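You operate a simulated robot arm through the tools that you are given. There is no shell and no other tool. Be economical: measure what you need, move in short steps, check, and stop when the job is done.

You are at the controls of a simulated robot arm. One attempt, no reset.

Task
Shut the fridge door, clear the alarm, set 4 C and boost till it is cold.
Fine: boost till the air shows 4 C or less, then boost off.

Only the result counts: the job must be done as asked and must still hold three seconds after the hand-in. Knocking over, shifting, dropping, spilling or breaking anything else fails it.

Robot
A 6-joint arm with a two-finger parallel gripper, fixed in place. Base frame: the origin is at the foot of the arm, x ahead of it, y to its left, z up. Lengths are in mm, angles in rad, forces in N, time in s.
With the tool pointing down near the work surface it reaches from about 200 to 780 mm from the base axis. Its first joint turns from -2.897 to 2.897 rad. Payload 3.91 kg.
The tool frame sits at the grasp point between the pads (the TCP): z along the fingers, y along the line on which they close. The tips reach 30 mm beyond it. The gripper opens to 110 mm. The fingers are 20 mm wide and 10 mm thick; the gripper's body (48 by 112 mm) begins 55 mm behind the TCP.
Orientation is told as [roll, pitch, yaw] about the base's x, y, z axes, in that order, counted from this pose: with the fingers straight down and closing along the base's y, the tool's x points along the base's -x, its y along +y and its z along -z.

Tools
- The arm moves only by the tool servo_tool. Its argument "commands" is one flat list of numbers, 6 for each row, row after row: the shift along the base's x, y, z in mm, then the turn, a rotation vector about the base's x, y, z in rad. In form: [x, y, z, ax, ay, az, x, y, z, ax, ay, az, ...]. A call has 1 to 8 rows; each row shifts and turns the commanded pose from where the row before left it. "hand" is the gripper command, from -1 (fully open) to 1 (shut), values between in proportion, set as the call begins (left out, the last holds). Each row takes 0.2 s and may step no farther than 50 mm and 0.15 rad from the row before; otherwise, or with a gripper value out of range, the whole call is refused. A pose out of reach is approached as far as the arm can. The call stops where the force on the tool passes 40 N (or 10 N more than at its start, if that is more) or the arm is blocked; 0.2 s more then pass. Each finger travels about 45 mm/s and halts on what it meets, pressing with about 22 N; the grip force reading is that of the motor and also rises with nothing between the fingers. The clock runs only during rows and for 0.2 s after the last one: add rows that do not move to give the fingers time. The reply holds the time, the measured pose of the TCP, the force on the tool along the base axes, the opening and the grip force, in the units named above and with some noise, and new pictures: "show" is both (left out), scene, wrist or none.
- Cameras (640 x 400 px; columns grow to the right, rows downward): "scene" is fixed at [47, -508.1, 1957.5]; the picture's right is [0.95, -0.31, 0.00], its down [-0.15, -0.45, -0.88] and it looks along [0.28, 0.84, -0.48] (base axes); focal length 318 px, centre (320, 200). "wrist" rides on the gripper at [-36, 0, -57] in the tool frame; the picture's right is [0.00, -1.00, 0.00], its down [0.97, 0.00, -0.24] and it looks along [0.24, 0.00, 0.97] (tool axes); focal length 218 px, centre (320, 200). There is no depth. A picture from a camera that has moved, and an enlarged one, comes with that camera's place and axes in the base frame and with its lens. The place of the scene camera against the robot may be out by one fixed shift of up to 18 mm in any direction.
- move_column(by): slides the trunk up (or, below 0, down) by that many mm; the arm rides with it, the base frame stays. It gives what a move gives, with no picture.
- inspect(camera, box): a new picture of the part [left, top, right, bottom] of that camera's present view, enlarged. It takes no simulated time.
- sign_off(): hands the job in; it is judged then, once.

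Work in short steps. Places have to be worked out from the pictures, the camera data and where the tool is seen: move nearer, look again, correct. Check each grasp and each placing, and mend what went wrong. You have 120 turns and 150 pictures in all, those below and enlarged ones among them. Open the gripper and draw the arm clear of the work before you hand the job in, unless the task says otherwise; then end with one line.

The tools are called as name(argument=value, ...) on one line, values as JSON. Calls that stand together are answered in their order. servo_tool: Moves the arm, as the interface text tells. Its arguments: {"type":"object","properties":{"commands":{"type":"array","items":{"type":"number"}},"hand":{"type":"number"},"show":{"type":"string","enum":["both","scene","wrist","none"]}},"required":["commands"]} The other tools are called the same way: move_column (by) slides the trunk up or down; inspect (camera, box) takes an enlarged picture of a part of a camera's view; sign_off () hands the job in.

At the start:

```text
clock: 0.0
tool_pos: [293.2, 193.4, 1482.1]
tool_rot: [0.001, 0.0, 0.0]
ft_force: [-0.5, -0.4, -0.2]
finger_gap: 109.7
grasp_force: 0.1
trunk travel left (down, up): [-575.0, 35.0]
```

scene: 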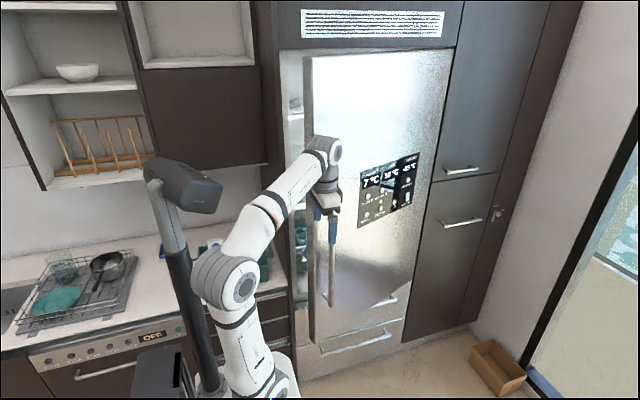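
wrist: 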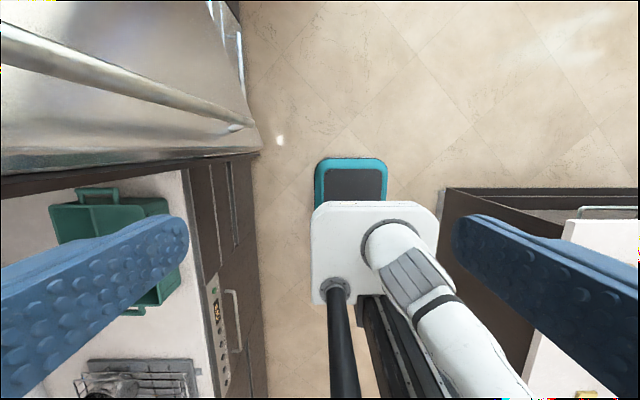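

The door stands ajar, hinged on its right, with a touch panel on it. I look closer at panel and door.

inspect(camera="scene", box=[340, 140, 440, 240])

inspect(camera="scene", box=[260, 20, 480, 380])

```text
4.00 times, centred on (390, 190) of scene
camera zoom: at [47.0, -508.1, 1957.5], right [0.95, -0.31, 0.0], down [-0.15, -0.45, -0.88], along [0.28, 0.84, -0.48], focal length 1272 px, centre (40, 240)
```

zoom: 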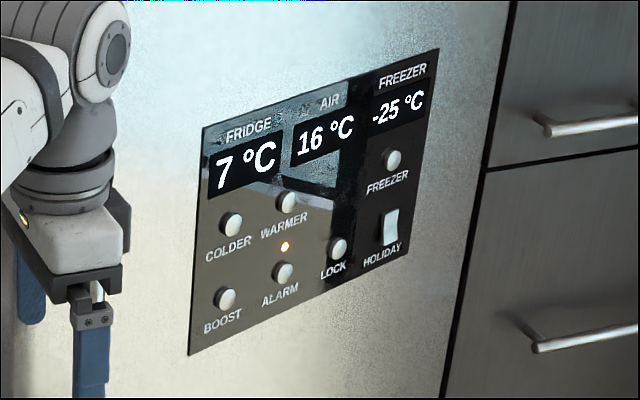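

```text
1.11 times, centred on (370, 200) of scene
camera zoom: at [47.0, -508.1, 1957.5], right [0.95, -0.31, 0.0], down [-0.15, -0.45, -0.88], along [0.28, 0.84, -0.48], focal length 353 px, centre (264, 200)
```

zoom: 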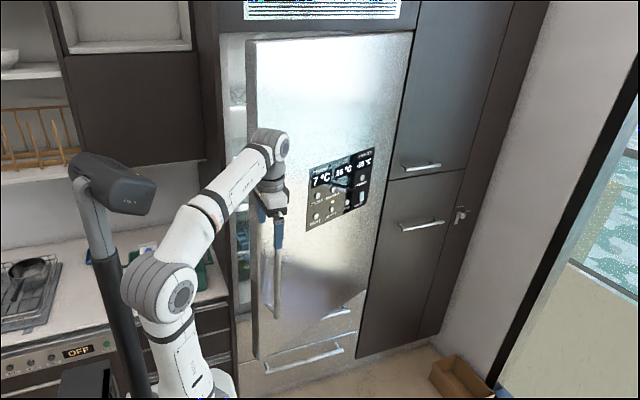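

The door is ajar about 0.3 rad (free edge about (340, 440)), with its hinge near x≈1000, y≈660. I shut the gripper and begin turning the tool to point towards +y.

servo_tool(commands=[0, 0, 0, 0.15, 0, 0, 0, 0, 0, 0.15, 0, 0, 0, 0, 0, 0.15, 0, 0, 0, 0, 0, 0.15, 0, 0, 0, 0, 0, 0.15, 0, 0, 0, 0, 0, 0.15, 0, 0], hand=1, show="both")

```text
clock: 1.4
tool_pos: [292.3, 194.3, 1481.1]
tool_rot: [0.903, 0.0, 0.0]
ft_force: [-0.7, -0.6, 0.1]
finger_gap: 0.0
grasp_force: 14.3
trunk travel left (down, up): [-575.0, 35.0]
camera wrist: at [327.8, 148.7, 1516.6], right [0.0, -0.62, -0.78], down [-0.97, -0.19, 0.15], along [-0.24, 0.76, -0.6], focal length 218 px, centre (320, 200)
```

scene: 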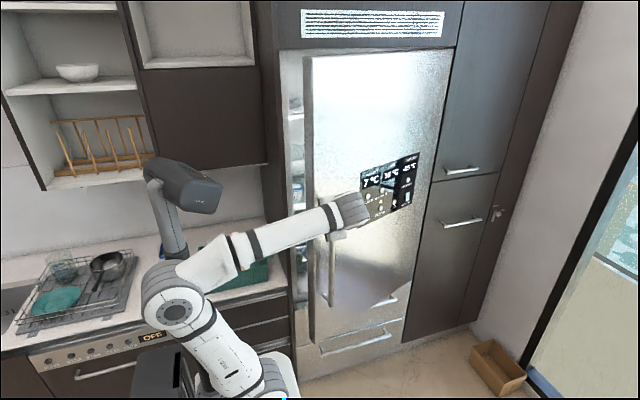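
wrist: 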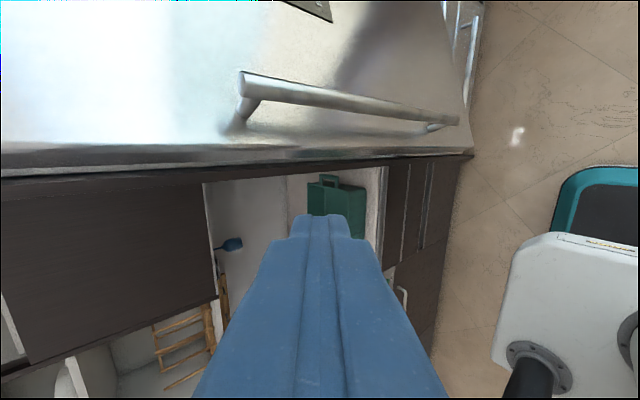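

The tool turns cleanly. I finish levelling it and move to x≈390, below the handle's upper end.

servo_tool(commands=[20, 0, -15, 0.1335, 0, 0, 20, 0, -15, 0.1335, 0, 0, 20, 0, -15, 0.1335, 0, 0, 20, 0, -15, 0.1335, 0, 0, 20, 0, -15, 0.1335, 0, 0], show="both")

```text
clock: 2.6
tool_pos: [393.6, 193.3, 1407.5]
tool_rot: [1.568, 0.0, -0.002]
ft_force: [0.1, 0.1, 0.3]
finger_gap: 0.2
grasp_force: 22.4
trunk travel left (down, up): [-575.0, 35.0]
camera wrist: at [429.2, 135.7, 1406.1], right [0.0, 0.0, -1.0], down [-0.97, -0.24, 0.0], along [-0.24, 0.97, 0.0], focal length 218 px, centre (320, 200)
```

scene: 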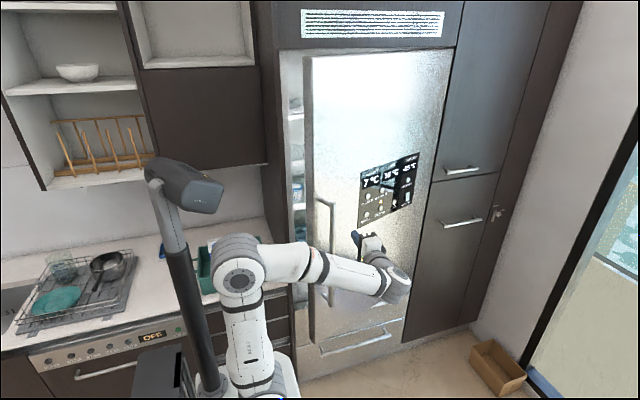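
wrist: 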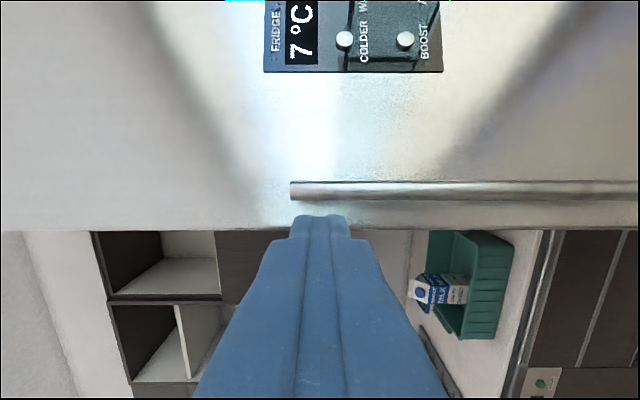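

The handle is at about x≈388, z below 1440, and the COLDER button at about (573, 482, 1375). The door face at x=440 is at y≈425, so I move to x=440 and approach it.

servo_tool(commands=[23, 20, 0, 0, 0, 0, 23, 40, 0, 0, 0, 0, 0, 40, 0, 0, 0, 0, 0, 40, 0, 0, 0, 0, 0, 25, 0, 0, 0, 0, 0, 15, 0, 0, 0, 0], show="both")

```text
clock: 4.0
tool_pos: [437.9, 373.4, 1406.6]
tool_rot: [1.568, -0.001, -0.001]
ft_force: [0.4, -0.6, 0.8]
finger_gap: 0.0
grasp_force: 22.5
trunk travel left (down, up): [-575.0, 35.0]
camera wrist: at [473.4, 316.6, 1406.7], right [0.0, 0.0, -1.0], down [-0.97, -0.24, 0.0], along [-0.24, 0.97, 0.0], focal length 218 px, centre (320, 200)
```

scene: 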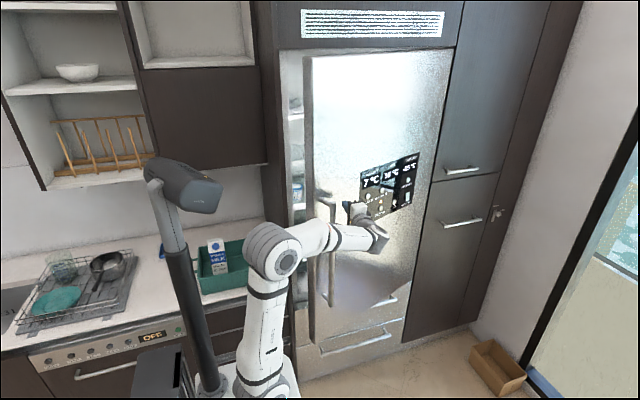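
wrist: 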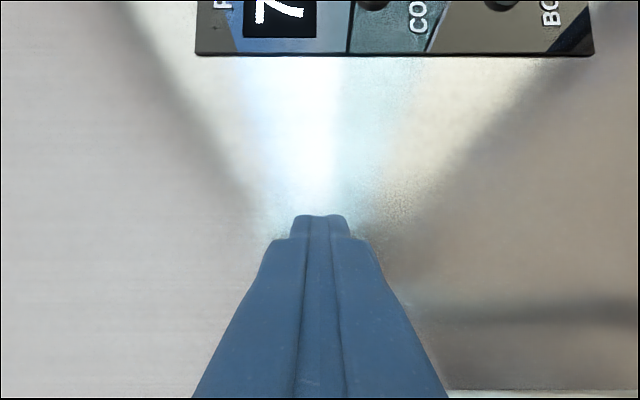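

Near the face and clear of the handle. I push on slowly.

servo_tool(commands=[0, 15, 0, 0, 0, 0, 0, 15, 0, 0, 0, 0, 0, 15, 0, 0, 0, 0, 0, 15, 0, 0, 0, 0, 0, 15, 0, 0, 0, 0, 0, 15, 0, 0, 0, 0, 0, 15, 0, 0, 0, 0], show="both")

```text
clock: 5.6
tool_pos: [439.2, 479.7, 1407.0]
tool_rot: [1.566, 0.0, 0.0]
ft_force: [-0.2, 0.7, -0.4]
finger_gap: 0.0
grasp_force: 22.0
trunk travel left (down, up): [-575.0, 35.0]
camera wrist: at [475.0, 422.4, 1405.8], right [0.0, 0.0, -1.0], down [-0.97, -0.24, 0.0], along [-0.24, 0.97, 0.0], focal length 218 px, centre (320, 200)
```

scene: 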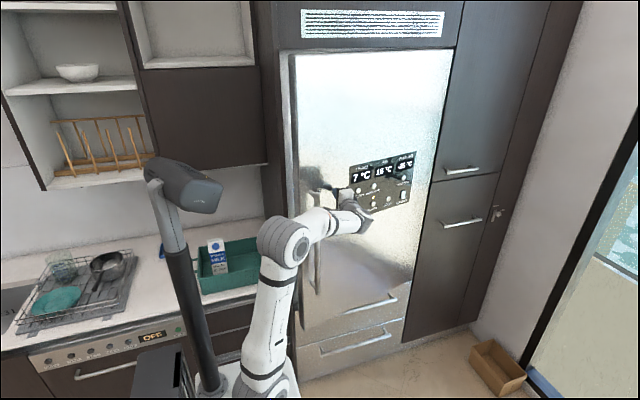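
wrist: 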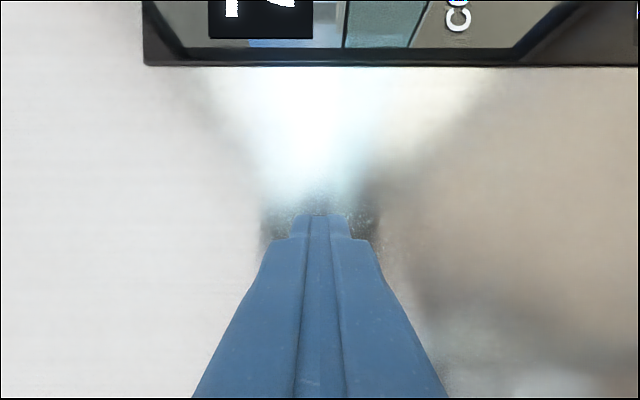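

The door moves easily and is nearly shut. I continue in small steps.

servo_tool(commands=[0, 10, 0, 0, 0, 0, 0, 10, 0, 0, 0, 0, 0, 10, 0, 0, 0, 0, 0, 10, 0, 0, 0, 0, 0, 10, 0, 0, 0, 0, 0, 10, 0, 0, 0, 0], show="both")

```text
clock: 7.0
tool_pos: [438.6, 539.2, 1405.8]
tool_rot: [1.567, 0.001, 0.001]
ft_force: [-0.6, -0.1, 0.7]
finger_gap: 0.0
grasp_force: 21.9
trunk travel left (down, up): [-575.0, 35.0]
camera wrist: at [474.2, 481.6, 1406.0], right [0.0, 0.0, -1.0], down [-0.97, -0.24, 0.0], along [-0.24, 0.97, 0.0], focal length 218 px, centre (320, 200)
```

scene: 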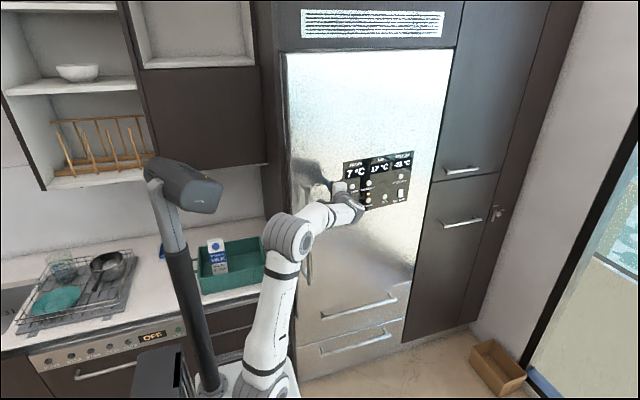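
wrist: 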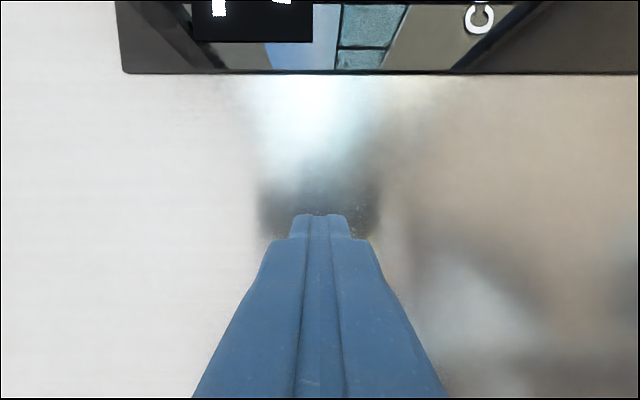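

Almost closed; I keep pushing until the force rises.

servo_tool(commands=[0, 6, 0, 0, 0, 0, 0, 6, 0, 0, 0, 0, 0, 6, 0, 0, 0, 0, 0, 6, 0, 0, 0, 0, 0, 6, 0, 0, 0, 0, 0, 6, 0, 0, 0, 0], show="both")

```text
clock: 8.4
tool_pos: [440.1, 574.9, 1406.8]
tool_rot: [1.568, 0.0, 0.0]
ft_force: [0.4, 0.3, -0.2]
finger_gap: 0.0
grasp_force: 21.9
trunk travel left (down, up): [-575.0, 35.0]
camera wrist: at [475.2, 518.2, 1406.1], right [0.0, 0.0, -1.0], down [-0.97, -0.24, 0.0], along [-0.24, 0.97, 0.0], focal length 218 px, centre (320, 200)
```

scene: 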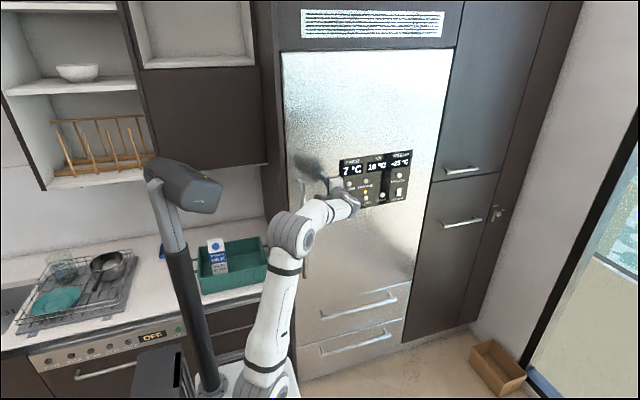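
wrist: 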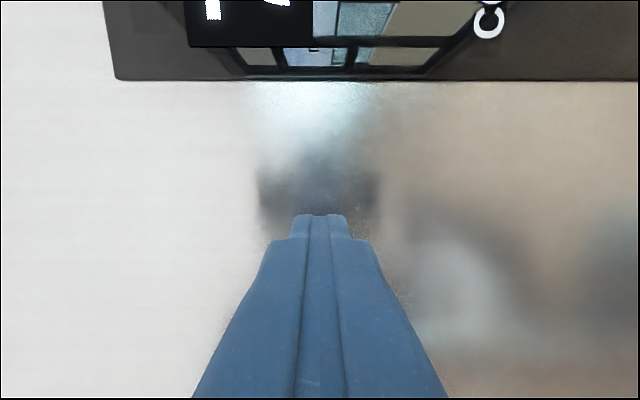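

Still no resistance, so I go on.

servo_tool(commands=[0, 5, 0, 0, 0, 0, 0, 5, 0, 0, 0, 0, 0, 5, 0, 0, 0, 0, 0, 5, 0, 0, 0, 0, 0, 5, 0, 0, 0, 0, 0, 5, 0, 0, 0, 0, 0, 5, 0, 0, 0, 0, 0, 5, 0, 0, 0, 0], show="both")

```text
clock: 10.0
tool_pos: [438.5, 600.2, 1407.1]
tool_rot: [1.566, 0.0, -0.001]
ft_force: [-9.0, -29.7, -2.2]
finger_gap: 0.0
grasp_force: 22.3
trunk travel left (down, up): [-575.0, 35.0]
stopped in row 8: the force on the tool passed its limit (the readings are from after the stop); the commanded pose is now the measured one
camera wrist: at [474.2, 543.1, 1406.5], right [0.0, -0.01, -1.0], down [-0.97, -0.24, 0.0], along [-0.24, 0.97, -0.01], focal length 218 px, centre (320, 200)
```

scene: 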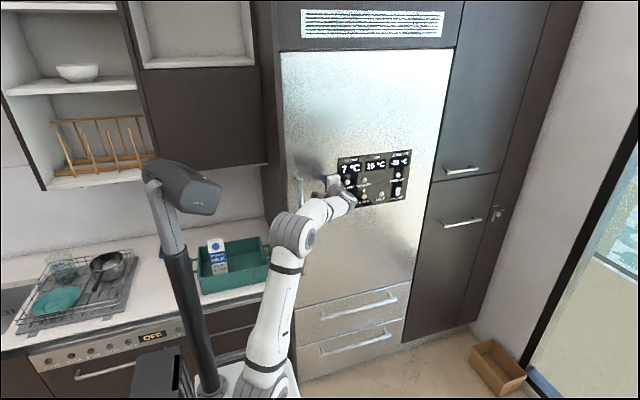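
wrist: 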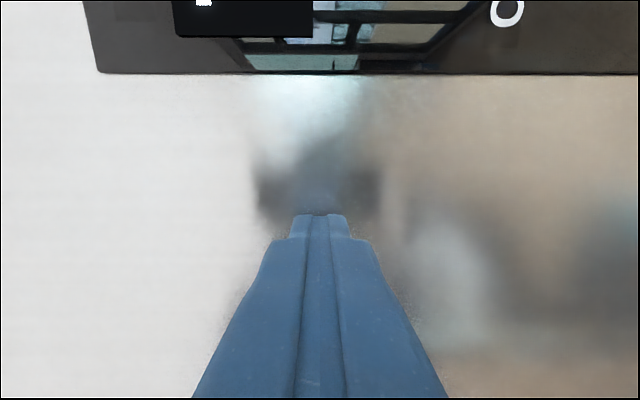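

The door is at its stop with the face at y≈631. I back off to see whether it stays shut and to view the panel.

servo_tool(commands=[0, -30, 0, 0, 0, 0, 0, -50, 0, 0, 0, 0, 0, -50, 0, 0, 0, 0, 0, -50, 0, 0, 0, 0, 20, 0, -20, 0, 0, 0, 20, 0, -20, 0, 0, 0], show="both")

inspect(camera="scene", box=[320, 130, 430, 230])

```text
clock: 11.4
tool_pos: [481.1, 425.1, 1361.6]
tool_rot: [1.562, 0.0, -0.002]
ft_force: [-0.4, 0.6, -0.3]
finger_gap: 0.1
grasp_force: 22.0
trunk travel left (down, up): [-575.0, 35.0]
camera wrist: at [516.2, 368.3, 1362.4], right [0.0, -0.01, -1.0], down [-0.97, -0.24, 0.0], along [-0.24, 0.97, -0.01], focal length 218 px, centre (320, 200)
```

scene: 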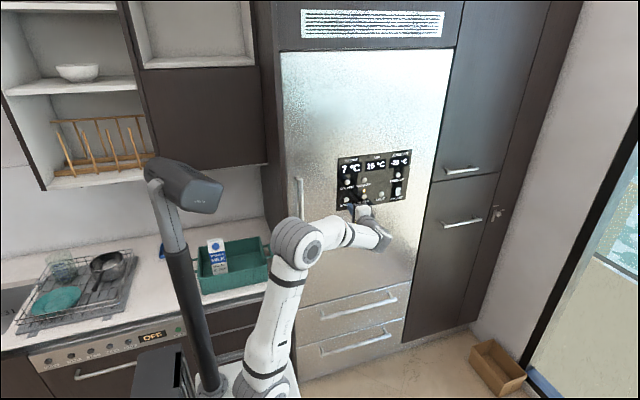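
wrist: 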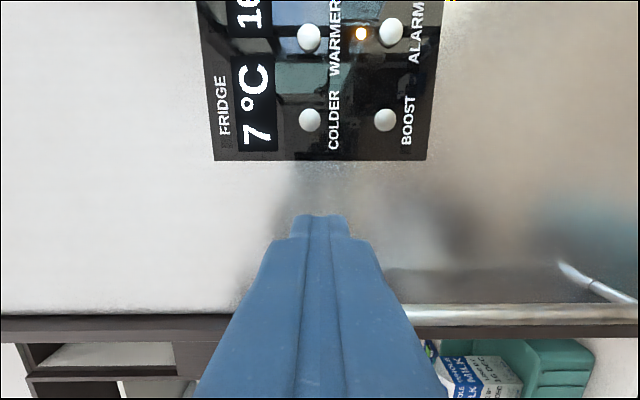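

```text
4.00 times, centred on (375, 180) of scene
camera zoom: at [47.0, -508.1, 1957.5], right [0.95, -0.31, 0.0], down [-0.15, -0.45, -0.88], along [0.28, 0.84, -0.48], focal length 1272 px, centre (100, 280)
```

zoom: 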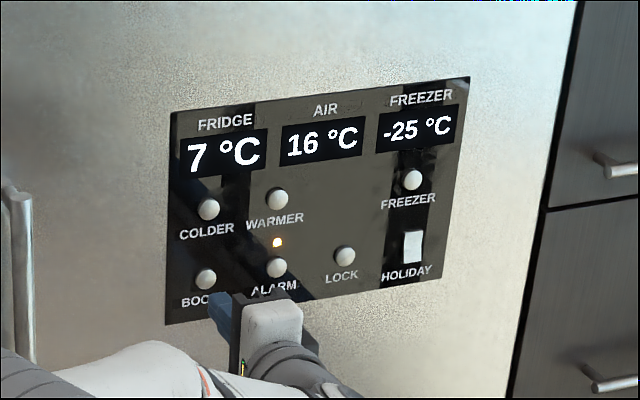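

Door closed, alarm LED still on. Estimates: COLDER (545, 1371), WARMER (626, 1371), BOOST (545, 1287), ALARM (629, 1287), face y≈628. I line up in front of COLDER.

servo_tool(commands=[32, 40, 5, 0.007, 0, 0, 32, 40, 5, 0, 0, 0, 0, 40, 0, 0, 0, 0, 0, 25, 0, 0, 0, 0], show="both")

```text
refused: row 1 steps farther than a row can; nothing moved
```

The row was too long; I split it.

servo_tool(commands=[32, 30, 5, 0.007, 0, 0, 32, 30, 5, 0, 0, 0, 0, 40, 0, 0, 0, 0, 0, 40, 0, 0, 0, 0, 0, 5, 0, 0, 0, 0], show="both")

```text
clock: 12.6
tool_pos: [543.3, 570.7, 1374.6]
tool_rot: [1.569, 0.0, -0.002]
ft_force: [-0.1, 0.2, -0.6]
finger_gap: 0.0
grasp_force: 22.4
trunk travel left (down, up): [-575.0, 35.0]
camera wrist: at [578.8, 513.8, 1373.0], right [0.0, 0.0, -1.0], down [-0.97, -0.24, 0.0], along [-0.24, 0.97, 0.0], focal length 218 px, centre (320, 200)
```

scene: 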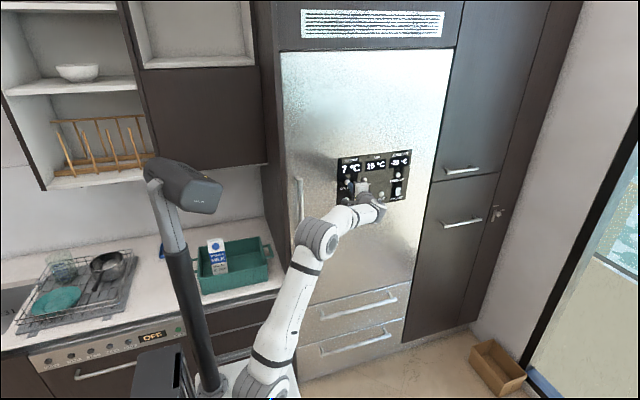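
wrist: 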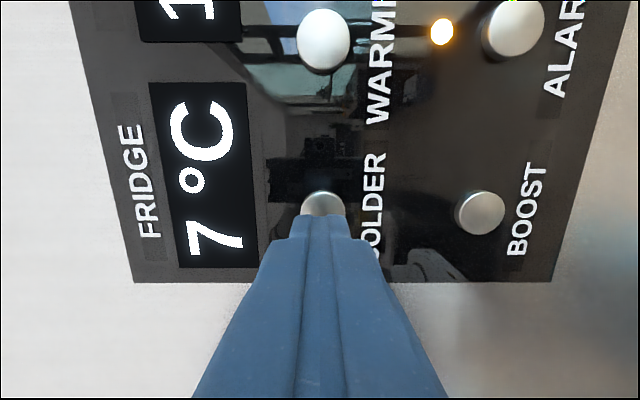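

Well lined up with COLDER. I advance in small steps until contact.

servo_tool(commands=[1, 5, -1, 0, 0, 0, 0, 5, 0, 0, 0, 0, 0, 4, 0, 0, 0, 0, 0, 3, 0, 0, 0, 0], show="wrist")

```text
clock: 13.6
tool_pos: [544.5, 589.3, 1371.0]
tool_rot: [1.566, 0.002, -0.002]
ft_force: [-0.4, -0.7, 1.0]
finger_gap: 0.0
grasp_force: 22.2
trunk travel left (down, up): [-575.0, 35.0]
camera wrist: at [580.1, 532.3, 1371.1], right [0.0, 0.0, -1.0], down [-0.97, -0.24, 0.0], along [-0.24, 0.97, 0.0], focal length 218 px, centre (320, 200)
```

wrist: 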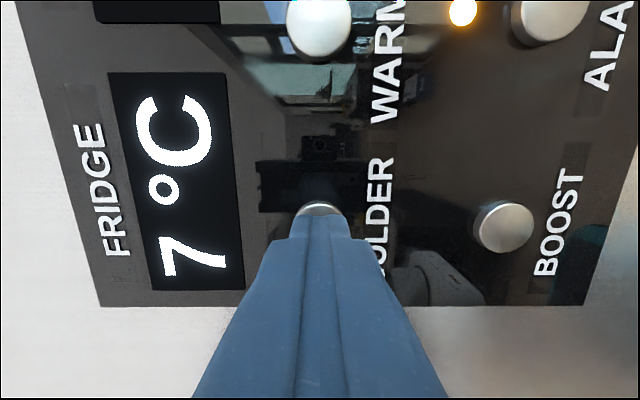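

No contact yet (tip y≈619). I advance a few mm more.

servo_tool(commands=[0, 2, 0, 0, 0, 0, 0, 2, 0, 0, 0, 0, 0, 2, 0, 0, 0, 0], show="wrist")

```text
clock: 14.4
tool_pos: [545.4, 594.1, 1371.6]
tool_rot: [1.57, 0.002, -0.001]
ft_force: [0.3, -1.1, 0.5]
finger_gap: 0.0
grasp_force: 22.0
trunk travel left (down, up): [-575.0, 35.0]
camera wrist: at [580.7, 537.4, 1372.1], right [0.0, 0.0, -1.0], down [-0.97, -0.24, 0.0], along [-0.24, 0.97, 0.0], focal length 218 px, centre (320, 200)
```

wrist: 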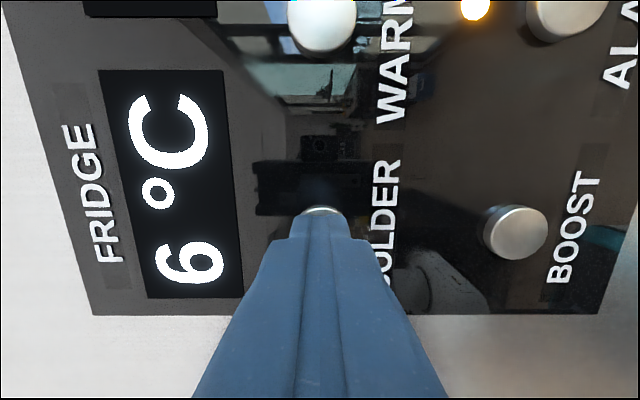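

The set point is now 6. I back off and press once more the same way.

servo_tool(commands=[0, -6, 0, 0, 0, 0, 0, -6, 0, 0, 0, 0, 0, 6, 0, 0, 0, 0, 0, 4, 0, 0, 0, 0, 0, 2, 0, 0, 0, 0], show="wrist")

```text
clock: 15.6
tool_pos: [544.5, 593.0, 1372.2]
tool_rot: [1.569, 0.002, -0.001]
ft_force: [-0.5, -0.8, -0.7]
finger_gap: 0.0
grasp_force: 21.1
trunk travel left (down, up): [-575.0, 35.0]
camera wrist: at [580.3, 537.1, 1372.5], right [0.0, 0.0, -1.0], down [-0.97, -0.24, 0.0], along [-0.24, 0.97, 0.0], focal length 218 px, centre (320, 200)
```

wrist: 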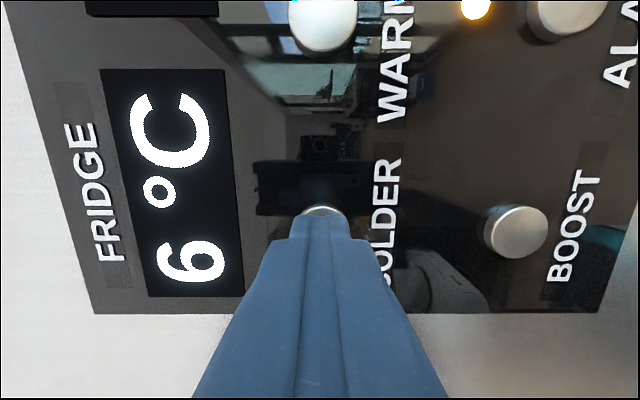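

Still 6; the press may be just short. I push 2 mm more.

servo_tool(commands=[0, 2, 0, 0, 0, 0], show="wrist")

```text
clock: 16.0
tool_pos: [545.2, 596.1, 1373.3]
tool_rot: [1.568, 0.0, -0.001]
ft_force: [-1.3, -3.3, -1.0]
finger_gap: 0.0
grasp_force: 21.8
trunk travel left (down, up): [-575.0, 35.0]
camera wrist: at [580.3, 538.6, 1372.5], right [0.0, 0.0, -1.0], down [-0.97, -0.24, 0.0], along [-0.24, 0.97, 0.0], focal length 218 px, centre (320, 200)
```

wrist: 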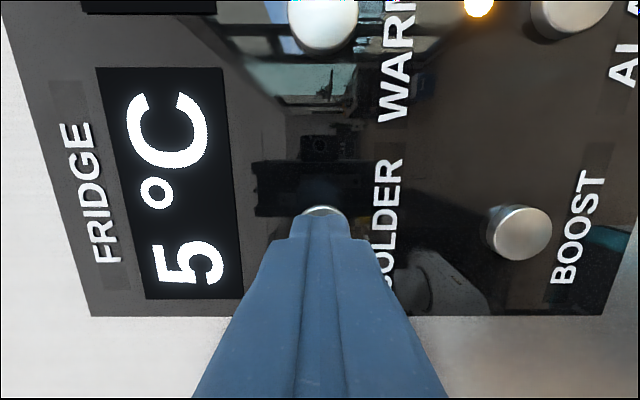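

Now 5. One more press: back 12, forward 12, ending at the same pose.

servo_tool(commands=[0, -6, 0, 0, 0, 0, 0, -6, 0, 0, 0, 0, 0, 6, 0, 0, 0, 0, 0, 4, 0, 0, 0, 0, 0, 2, 0, 0, 0, 0], show="wrist")

```text
clock: 17.2
tool_pos: [546.1, 595.8, 1372.1]
tool_rot: [1.568, 0.002, -0.001]
ft_force: [2.5, -3.2, 0.7]
finger_gap: 0.1
grasp_force: 21.5
trunk travel left (down, up): [-575.0, 35.0]
camera wrist: at [580.9, 538.8, 1372.0], right [0.0, 0.0, -1.0], down [-0.97, -0.24, 0.0], along [-0.24, 0.97, 0.0], focal length 218 px, centre (320, 200)
```

wrist: 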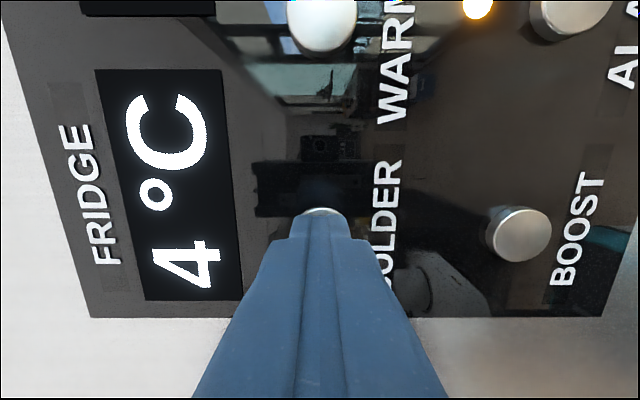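

Set point is 4. Next ALARM at (629, 1287): I back off, shift over and look.

servo_tool(commands=[0, -28, 0, 0, 0, 0, 28, 0, -28, 0, 0, 0, 28, 0, -28, 0, 0, 0, 28, 0, -28, 0, 0, 0], show="both")

```text
clock: 18.2
tool_pos: [632.3, 570.3, 1288.1]
tool_rot: [1.569, 0.004, 0.0]
ft_force: [-0.4, -0.2, -0.2]
finger_gap: 0.2
grasp_force: 22.1
trunk travel left (down, up): [-575.0, 35.0]
camera wrist: at [667.2, 513.5, 1287.4], right [0.0, 0.0, -1.0], down [-0.97, -0.24, 0.0], along [-0.24, 0.97, 0.0], focal length 218 px, centre (320, 200)
```

scene: 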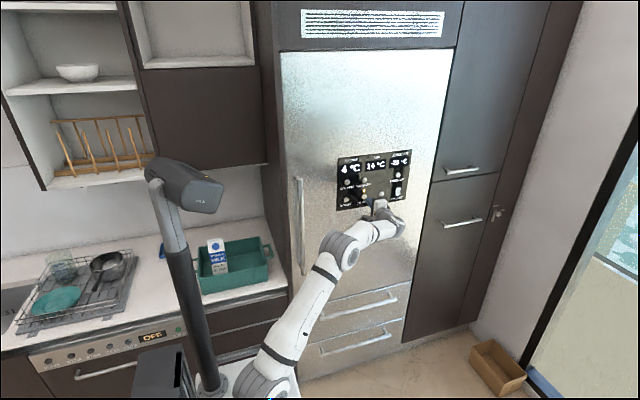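
wrist: 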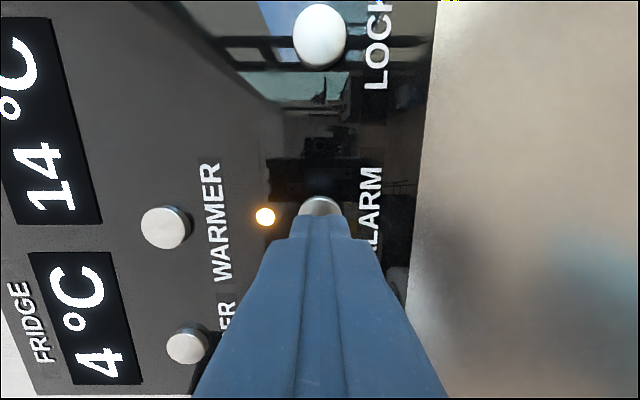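

Aligned with ALARM; I press it to y≈596.

servo_tool(commands=[-2, 8, 0, 0, 0, 0, 0, 8, 0, 0, 0, 0, 0, 6, 0, 0, 0, 0, 0, 4, 0, 0, 0, 0], show="wrist")

```text
clock: 19.2
tool_pos: [627.4, 594.3, 1289.4]
tool_rot: [1.57, 0.001, -0.002]
ft_force: [0.0, -2.1, -0.8]
finger_gap: 0.0
grasp_force: 22.1
trunk travel left (down, up): [-575.0, 35.0]
camera wrist: at [662.9, 537.8, 1288.4], right [0.0, 0.0, -1.0], down [-0.97, -0.24, 0.0], along [-0.24, 0.97, 0.0], focal length 218 px, centre (320, 200)
```

wrist: 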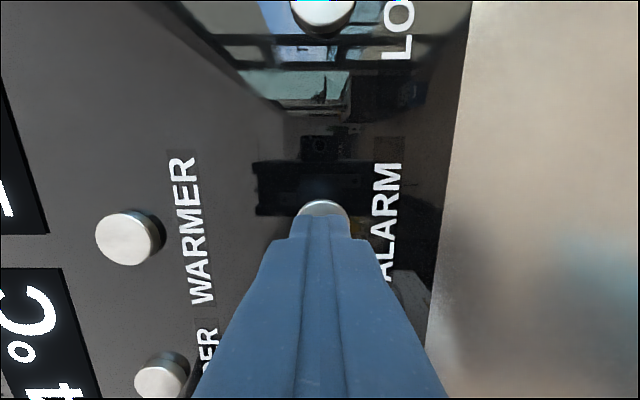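

The alarm LED is off. I retreat and move to BOOST at (545, 1287).

servo_tool(commands=[0, -26, 0, 0, 0, 0, -28, 0, 0, 0, 0, 0, -28, 0, 0, 0, 0, 0, -27, 0, 0, 0, 0, 0], show="wrist")

```text
clock: 20.2
tool_pos: [543.5, 568.6, 1289.1]
tool_rot: [1.568, -0.001, -0.001]
ft_force: [0.0, -0.7, -0.3]
finger_gap: 0.0
grasp_force: 22.3
trunk travel left (down, up): [-575.0, 35.0]
camera wrist: at [578.2, 511.7, 1287.8], right [0.0, 0.0, -1.0], down [-0.97, -0.24, 0.0], along [-0.24, 0.97, 0.0], focal length 218 px, centre (320, 200)
```

wrist: 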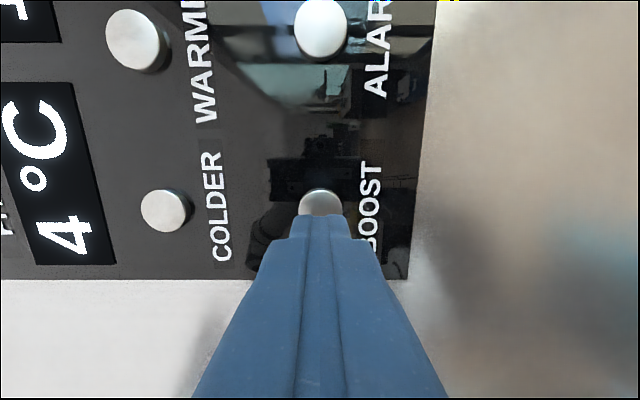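

Aligned with BOOST; I press.

servo_tool(commands=[0, 8, 0, 0, 0, 0, 0, 8, 0, 0, 0, 0, 0, 6, 0, 0, 0, 0, 0, 5, 0, 0, 0, 0], show="both")

inspect(camera="scene", box=[320, 130, 430, 230])

```text
clock: 21.2
tool_pos: [544.0, 595.2, 1289.3]
tool_rot: [1.569, 0.002, -0.001]
ft_force: [-1.7, -4.3, -0.2]
finger_gap: 0.1
grasp_force: 22.3
trunk travel left (down, up): [-575.0, 35.0]
camera wrist: at [579.3, 538.6, 1288.5], right [0.0, 0.0, -1.0], down [-0.97, -0.24, 0.0], along [-0.24, 0.97, 0.0], focal length 218 px, centre (320, 200)
```

scene: 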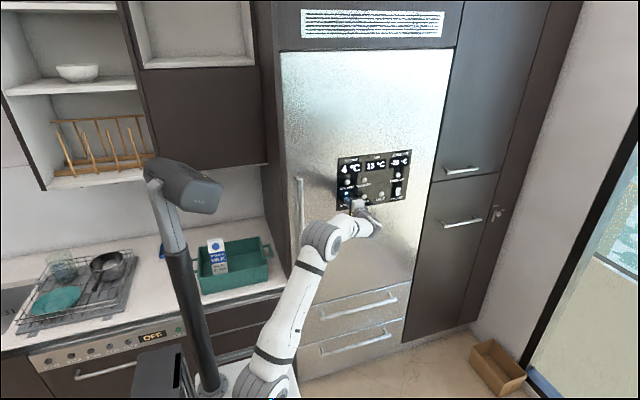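
wrist: 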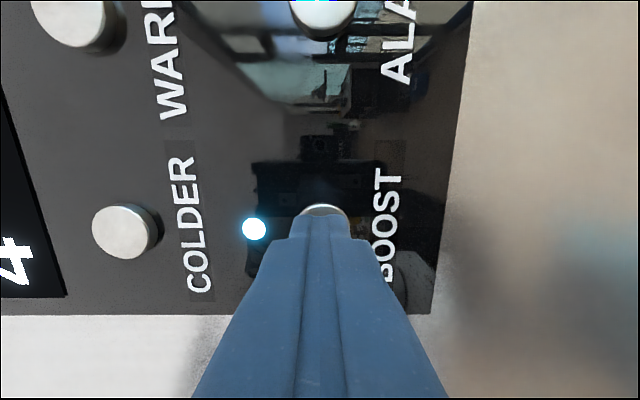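

```text
4.00 times, centred on (375, 180) of scene
camera zoom: at [47.0, -508.1, 1957.5], right [0.95, -0.31, 0.0], down [-0.15, -0.45, -0.88], along [0.28, 0.84, -0.48], focal length 1272 px, centre (100, 280)
```

zoom: 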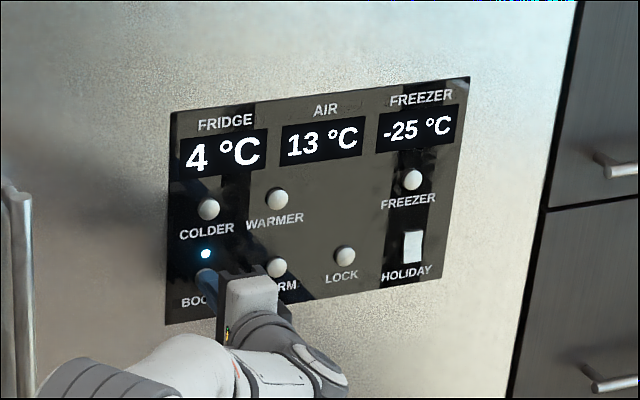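

Boost LED is on, air 13. I release the button and wait.

servo_tool(commands=[0, -15, 0, 0, 0, 0, 0, -11, 0, 0, 0, 0, 0, 0, 0, 0, 0, 0, 0, 0, 0, 0, 0, 0, 0, 0, 0, 0, 0, 0, 0, 0, 0, 0, 0, 0, 0, 0, 0, 0, 0, 0, 0, 0, 0, 0, 0, 0], show="none")

inspect(camera="scene", box=[320, 130, 430, 230])

```text
clock: 23.0
tool_pos: [545.1, 571.5, 1288.2]
tool_rot: [1.569, 0.002, -0.002]
ft_force: [-0.3, 0.2, 0.2]
finger_gap: 0.2
grasp_force: 22.0
trunk travel left (down, up): [-575.0, 35.0]
```

```text
4.00 times, centred on (375, 180) of scene
camera zoom: at [47.0, -508.1, 1957.5], right [0.95, -0.31, 0.0], down [-0.15, -0.45, -0.88], along [0.28, 0.84, -0.48], focal length 1272 px, centre (100, 280)
```

zoom: 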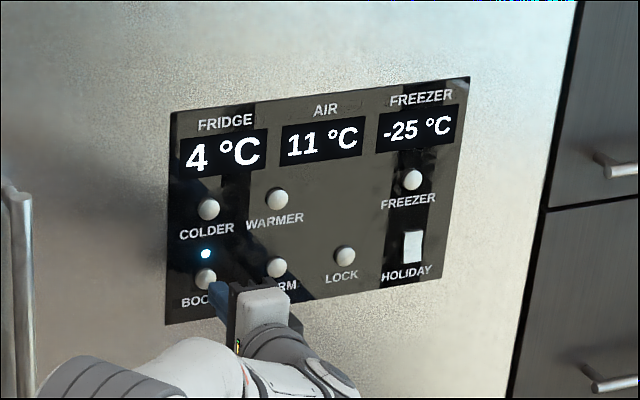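

Air is 11 and falls about 1 C per second. I wait further.

servo_tool(commands=[0, 0, 0, 0, 0, 0, 0, 0, 0, 0, 0, 0, 0, 0, 0, 0, 0, 0, 0, 0, 0, 0, 0, 0, 0, 0, 0, 0, 0, 0, 0, 0, 0, 0, 0, 0, 0, 0, 0, 0, 0, 0, 0, 0, 0, 0, 0, 0], show="none")

servo_tool(commands=[0, 0, 0, 0, 0, 0, 0, 0, 0, 0, 0, 0, 0, 0, 0, 0, 0, 0, 0, 0, 0, 0, 0, 0, 0, 0, 0, 0, 0, 0, 0, 0, 0, 0, 0, 0, 0, 0, 0, 0, 0, 0, 0, 0, 0, 0, 0, 0], show="none")

inspect(camera="scene", box=[320, 130, 430, 230])

```text
clock: 24.8
tool_pos: [544.4, 571.4, 1288.7]
tool_rot: [1.569, 0.003, -0.003]
ft_force: [-0.1, -0.3, 0.0]
finger_gap: 0.3
grasp_force: 21.8
trunk travel left (down, up): [-575.0, 35.0]
```

```text
clock: 26.6
tool_pos: [544.3, 572.3, 1287.7]
tool_rot: [1.568, 0.002, -0.001]
ft_force: [0.2, 1.1, 0.6]
finger_gap: 0.0
grasp_force: 22.0
trunk travel left (down, up): [-575.0, 35.0]
```

```text
4.00 times, centred on (375, 180) of scene
camera zoom: at [47.0, -508.1, 1957.5], right [0.95, -0.31, 0.0], down [-0.15, -0.45, -0.88], along [0.28, 0.84, -0.48], focal length 1272 px, centre (100, 280)
```

zoom: 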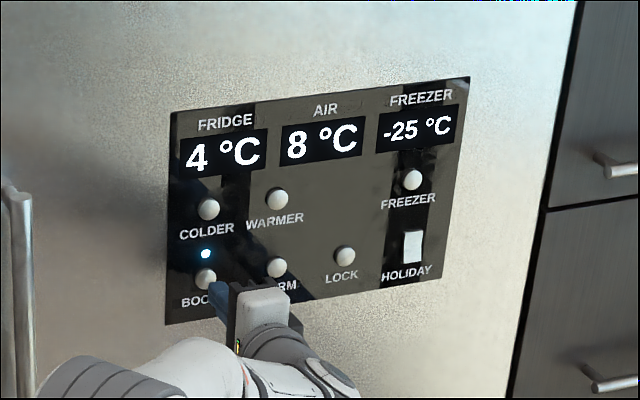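

Air is 8; I wait some 3.6 s more.

servo_tool(commands=[0, 0, 0, 0, 0, 0, 0, 0, 0, 0, 0, 0, 0, 0, 0, 0, 0, 0, 0, 0, 0, 0, 0, 0, 0, 0, 0, 0, 0, 0, 0, 0, 0, 0, 0, 0, 0, 0, 0, 0, 0, 0, 0, 0, 0, 0, 0, 0], show="none")

servo_tool(commands=[0, 0, 0, 0, 0, 0, 0, 0, 0, 0, 0, 0, 0, 0, 0, 0, 0, 0, 0, 0, 0, 0, 0, 0, 0, 0, 0, 0, 0, 0, 0, 0, 0, 0, 0, 0, 0, 0, 0, 0, 0, 0, 0, 0, 0, 0, 0, 0], show="none")

inspect(camera="scene", box=[320, 130, 430, 230])

```text
clock: 28.4
tool_pos: [544.3, 571.9, 1289.2]
tool_rot: [1.569, 0.001, -0.001]
ft_force: [-0.2, 0.4, 0.7]
finger_gap: 0.0
grasp_force: 21.9
trunk travel left (down, up): [-575.0, 35.0]
```

```text
clock: 30.2
tool_pos: [544.3, 571.6, 1286.7]
tool_rot: [1.568, 0.001, 0.0]
ft_force: [0.1, 0.0, -0.1]
finger_gap: 0.0
grasp_force: 21.2
trunk travel left (down, up): [-575.0, 35.0]
```

```text
4.00 times, centred on (375, 180) of scene
camera zoom: at [47.0, -508.1, 1957.5], right [0.95, -0.31, 0.0], down [-0.15, -0.45, -0.88], along [0.28, 0.84, -0.48], focal length 1272 px, centre (100, 280)
```

zoom: 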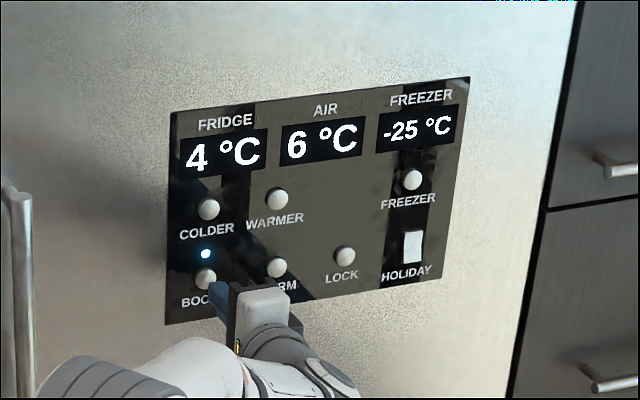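

Air is 6 and slowing. I wait again.

servo_tool(commands=[0, 0, 0, 0, 0, 0, 0, 0, 0, 0, 0, 0, 0, 0, 0, 0, 0, 0, 0, 0, 0, 0, 0, 0, 0, 0, 0, 0, 0, 0, 0, 0, 0, 0, 0, 0, 0, 0, 0, 0, 0, 0, 0, 0, 0, 0, 0, 0], show="none")

servo_tool(commands=[0, 0, 0, 0, 0, 0, 0, 0, 0, 0, 0, 0, 0, 0, 0, 0, 0, 0, 0, 0, 0, 0, 0, 0, 0, 0, 0, 0, 0, 0, 0, 0, 0, 0, 0, 0, 0, 0, 0, 0, 0, 0, 0, 0, 0, 0, 0, 0], show="none")

inspect(camera="scene", box=[320, 130, 430, 230])

```text
clock: 32.0
tool_pos: [544.0, 571.6, 1289.7]
tool_rot: [1.568, 0.001, -0.002]
ft_force: [0.0, -0.1, 0.4]
finger_gap: 0.2
grasp_force: 21.6
trunk travel left (down, up): [-575.0, 35.0]
```

```text
clock: 33.8
tool_pos: [544.4, 571.9, 1288.5]
tool_rot: [1.569, 0.001, -0.002]
ft_force: [0.5, 0.3, -0.1]
finger_gap: 0.2
grasp_force: 22.3
trunk travel left (down, up): [-575.0, 35.0]
```

```text
4.00 times, centred on (375, 180) of scene
camera zoom: at [47.0, -508.1, 1957.5], right [0.95, -0.31, 0.0], down [-0.15, -0.45, -0.88], along [0.28, 0.84, -0.48], focal length 1272 px, centre (100, 280)
```

zoom: 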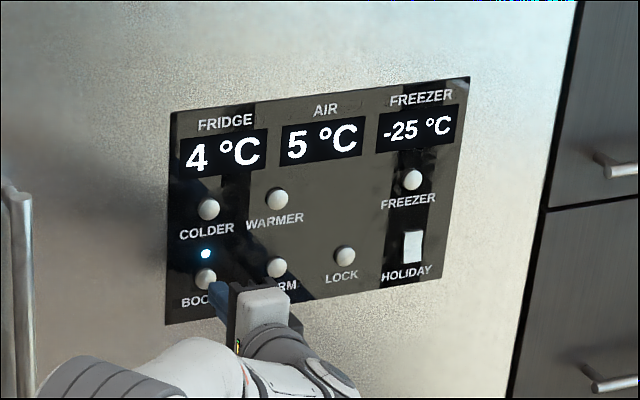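

Air is 5; I keep waiting.

servo_tool(commands=[0, 0, 0, 0, 0, 0, 0, 0, 0, 0, 0, 0, 0, 0, 0, 0, 0, 0, 0, 0, 0, 0, 0, 0, 0, 0, 0, 0, 0, 0, 0, 0, 0, 0, 0, 0, 0, 0, 0, 0, 0, 0, 0, 0, 0, 0, 0, 0], show="none")

servo_tool(commands=[0, 0, 0, 0, 0, 0, 0, 0, 0, 0, 0, 0, 0, 0, 0, 0, 0, 0, 0, 0, 0, 0, 0, 0, 0, 0, 0, 0, 0, 0, 0, 0, 0, 0, 0, 0, 0, 0, 0, 0, 0, 0, 0, 0, 0, 0, 0, 0], show="none")

inspect(camera="scene", box=[320, 130, 430, 230])

```text
clock: 35.6
tool_pos: [544.2, 570.4, 1288.1]
tool_rot: [1.569, 0.002, -0.003]
ft_force: [0.6, 0.2, 0.4]
finger_gap: 0.0
grasp_force: 21.6
trunk travel left (down, up): [-575.0, 35.0]
```

```text
clock: 37.4
tool_pos: [544.1, 571.7, 1287.6]
tool_rot: [1.57, 0.001, -0.002]
ft_force: [-1.0, -0.5, 0.2]
finger_gap: 0.0
grasp_force: 22.0
trunk travel left (down, up): [-575.0, 35.0]
```

```text
4.00 times, centred on (375, 180) of scene
camera zoom: at [47.0, -508.1, 1957.5], right [0.95, -0.31, 0.0], down [-0.15, -0.45, -0.88], along [0.28, 0.84, -0.48], focal length 1272 px, centre (100, 280)
```

zoom: 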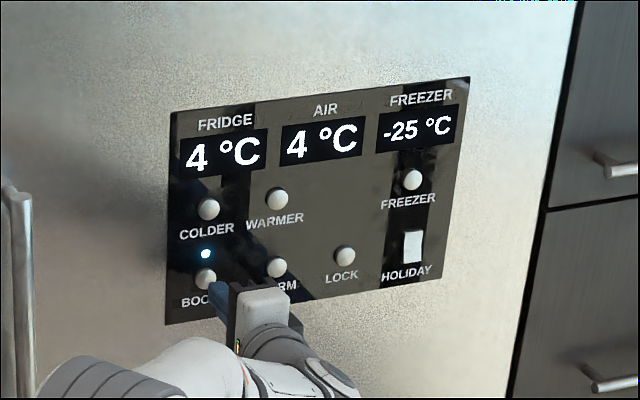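

Air shows 4. I take one short wait for margin, then press BOOST off.

servo_tool(commands=[0, 0, 0, 0, 0, 0, 0, 0, 0, 0, 0, 0, 0, 0, 0, 0, 0, 0, 0, 0, 0, 0, 0, 0, 0, 8, 0, 0, 0, 0, 0, 8, 0, 0, 0, 0, 0, 5, 0, 0, 0, 0, 0, 4, 0, 0, 0, 0], show="none")

inspect(camera="scene", box=[320, 130, 430, 230])

```text
clock: 39.2
tool_pos: [543.2, 595.3, 1288.4]
tool_rot: [1.569, 0.002, -0.001]
ft_force: [-0.8, -1.6, 0.1]
finger_gap: 0.0
grasp_force: 22.2
trunk travel left (down, up): [-575.0, 35.0]
```

```text
4.00 times, centred on (375, 180) of scene
camera zoom: at [47.0, -508.1, 1957.5], right [0.95, -0.31, 0.0], down [-0.15, -0.45, -0.88], along [0.28, 0.84, -0.48], focal length 1272 px, centre (100, 280)
```

zoom: 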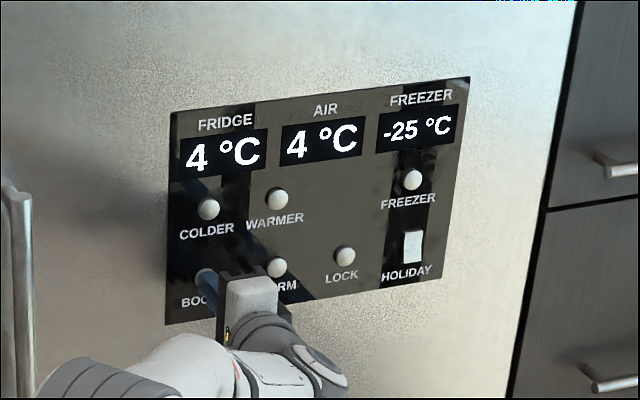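

Boost is off. I draw the arm back and open the gripper once clear.

servo_tool(commands=[0, -30, 0, 0, 0, 0, 0, -45, 0, 0, 0, 0, 0, -45, 0, 0, 0, 0, 0, -45, 0, 0, 0, 0, 0, -45, 0, 0, 0, 0, 0, -45, 0, 0, 0, 0], show="none")

servo_tool(commands=[0, 0, 0, 0, 0, 0, 0, 0, 0, 0, 0, 0, 0, 0, 0, 0, 0, 0, 0, 0, 0, 0, 0, 0, 0, 0, 0, 0, 0, 0, 0, 0, 0, 0, 0, 0, 0, 0, 0, 0, 0, 0, 0, 0, 0, 0, 0, 0], hand=-1, show="scene")

inspect(camera="scene", box=[320, 130, 430, 230])

inspect(camera="wrist", box=[0, 0, 640, 400])

```text
clock: 40.6
tool_pos: [544.4, 339.8, 1287.8]
tool_rot: [1.568, -0.001, 0.0]
ft_force: [-0.6, -0.3, 0.4]
finger_gap: 0.0
grasp_force: 21.9
trunk travel left (down, up): [-575.0, 35.0]
```

```text
clock: 42.4
tool_pos: [544.0, 341.2, 1287.5]
tool_rot: [1.568, 0.001, 0.0]
ft_force: [-0.1, 0.0, -0.3]
finger_gap: 109.9
grasp_force: 0.0
trunk travel left (down, up): [-575.0, 35.0]
```

scene: 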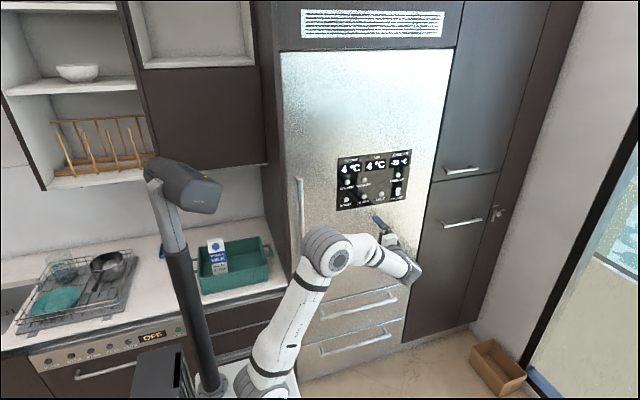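

```text
4.00 times, centred on (375, 180) of scene
camera zoom: at [47.0, -508.1, 1957.5], right [0.95, -0.31, 0.0], down [-0.15, -0.45, -0.88], along [0.28, 0.84, -0.48], focal length 1272 px, centre (100, 280)
```

zoom: 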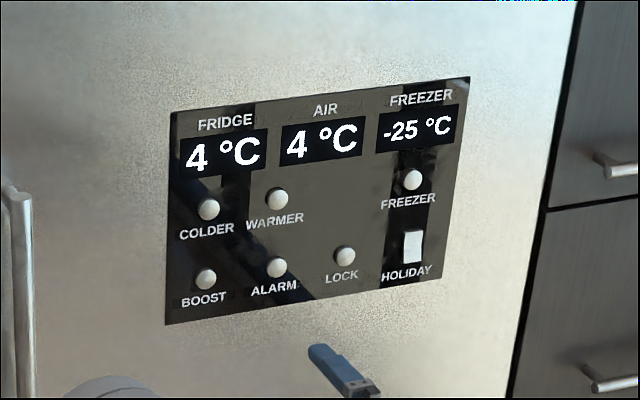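

```text
1.00 times, centred on (320, 200) of wrist
camera zoom: at [578.9, 283.8, 1286.6], right [0.0, 0.0, -1.0], down [-0.97, -0.24, 0.0], along [-0.24, 0.97, 0.0], focal length 218 px, centre (320, 200)
```

zoom: 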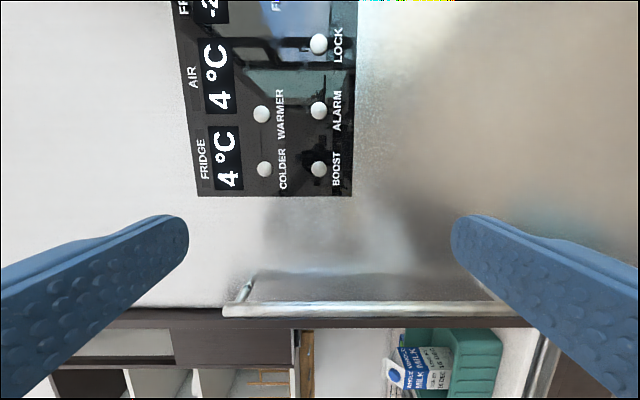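

The door is shut, set point and air both read 4 C, the alarm and boost LEDs are off, and the arm is clear. I hand in.

sign_off()

```text
The job is handed in.
```

The fridge door is shut, the alarm is cleared, the set point is 4 C, and boost ran until the air showed 4 C and is now off.
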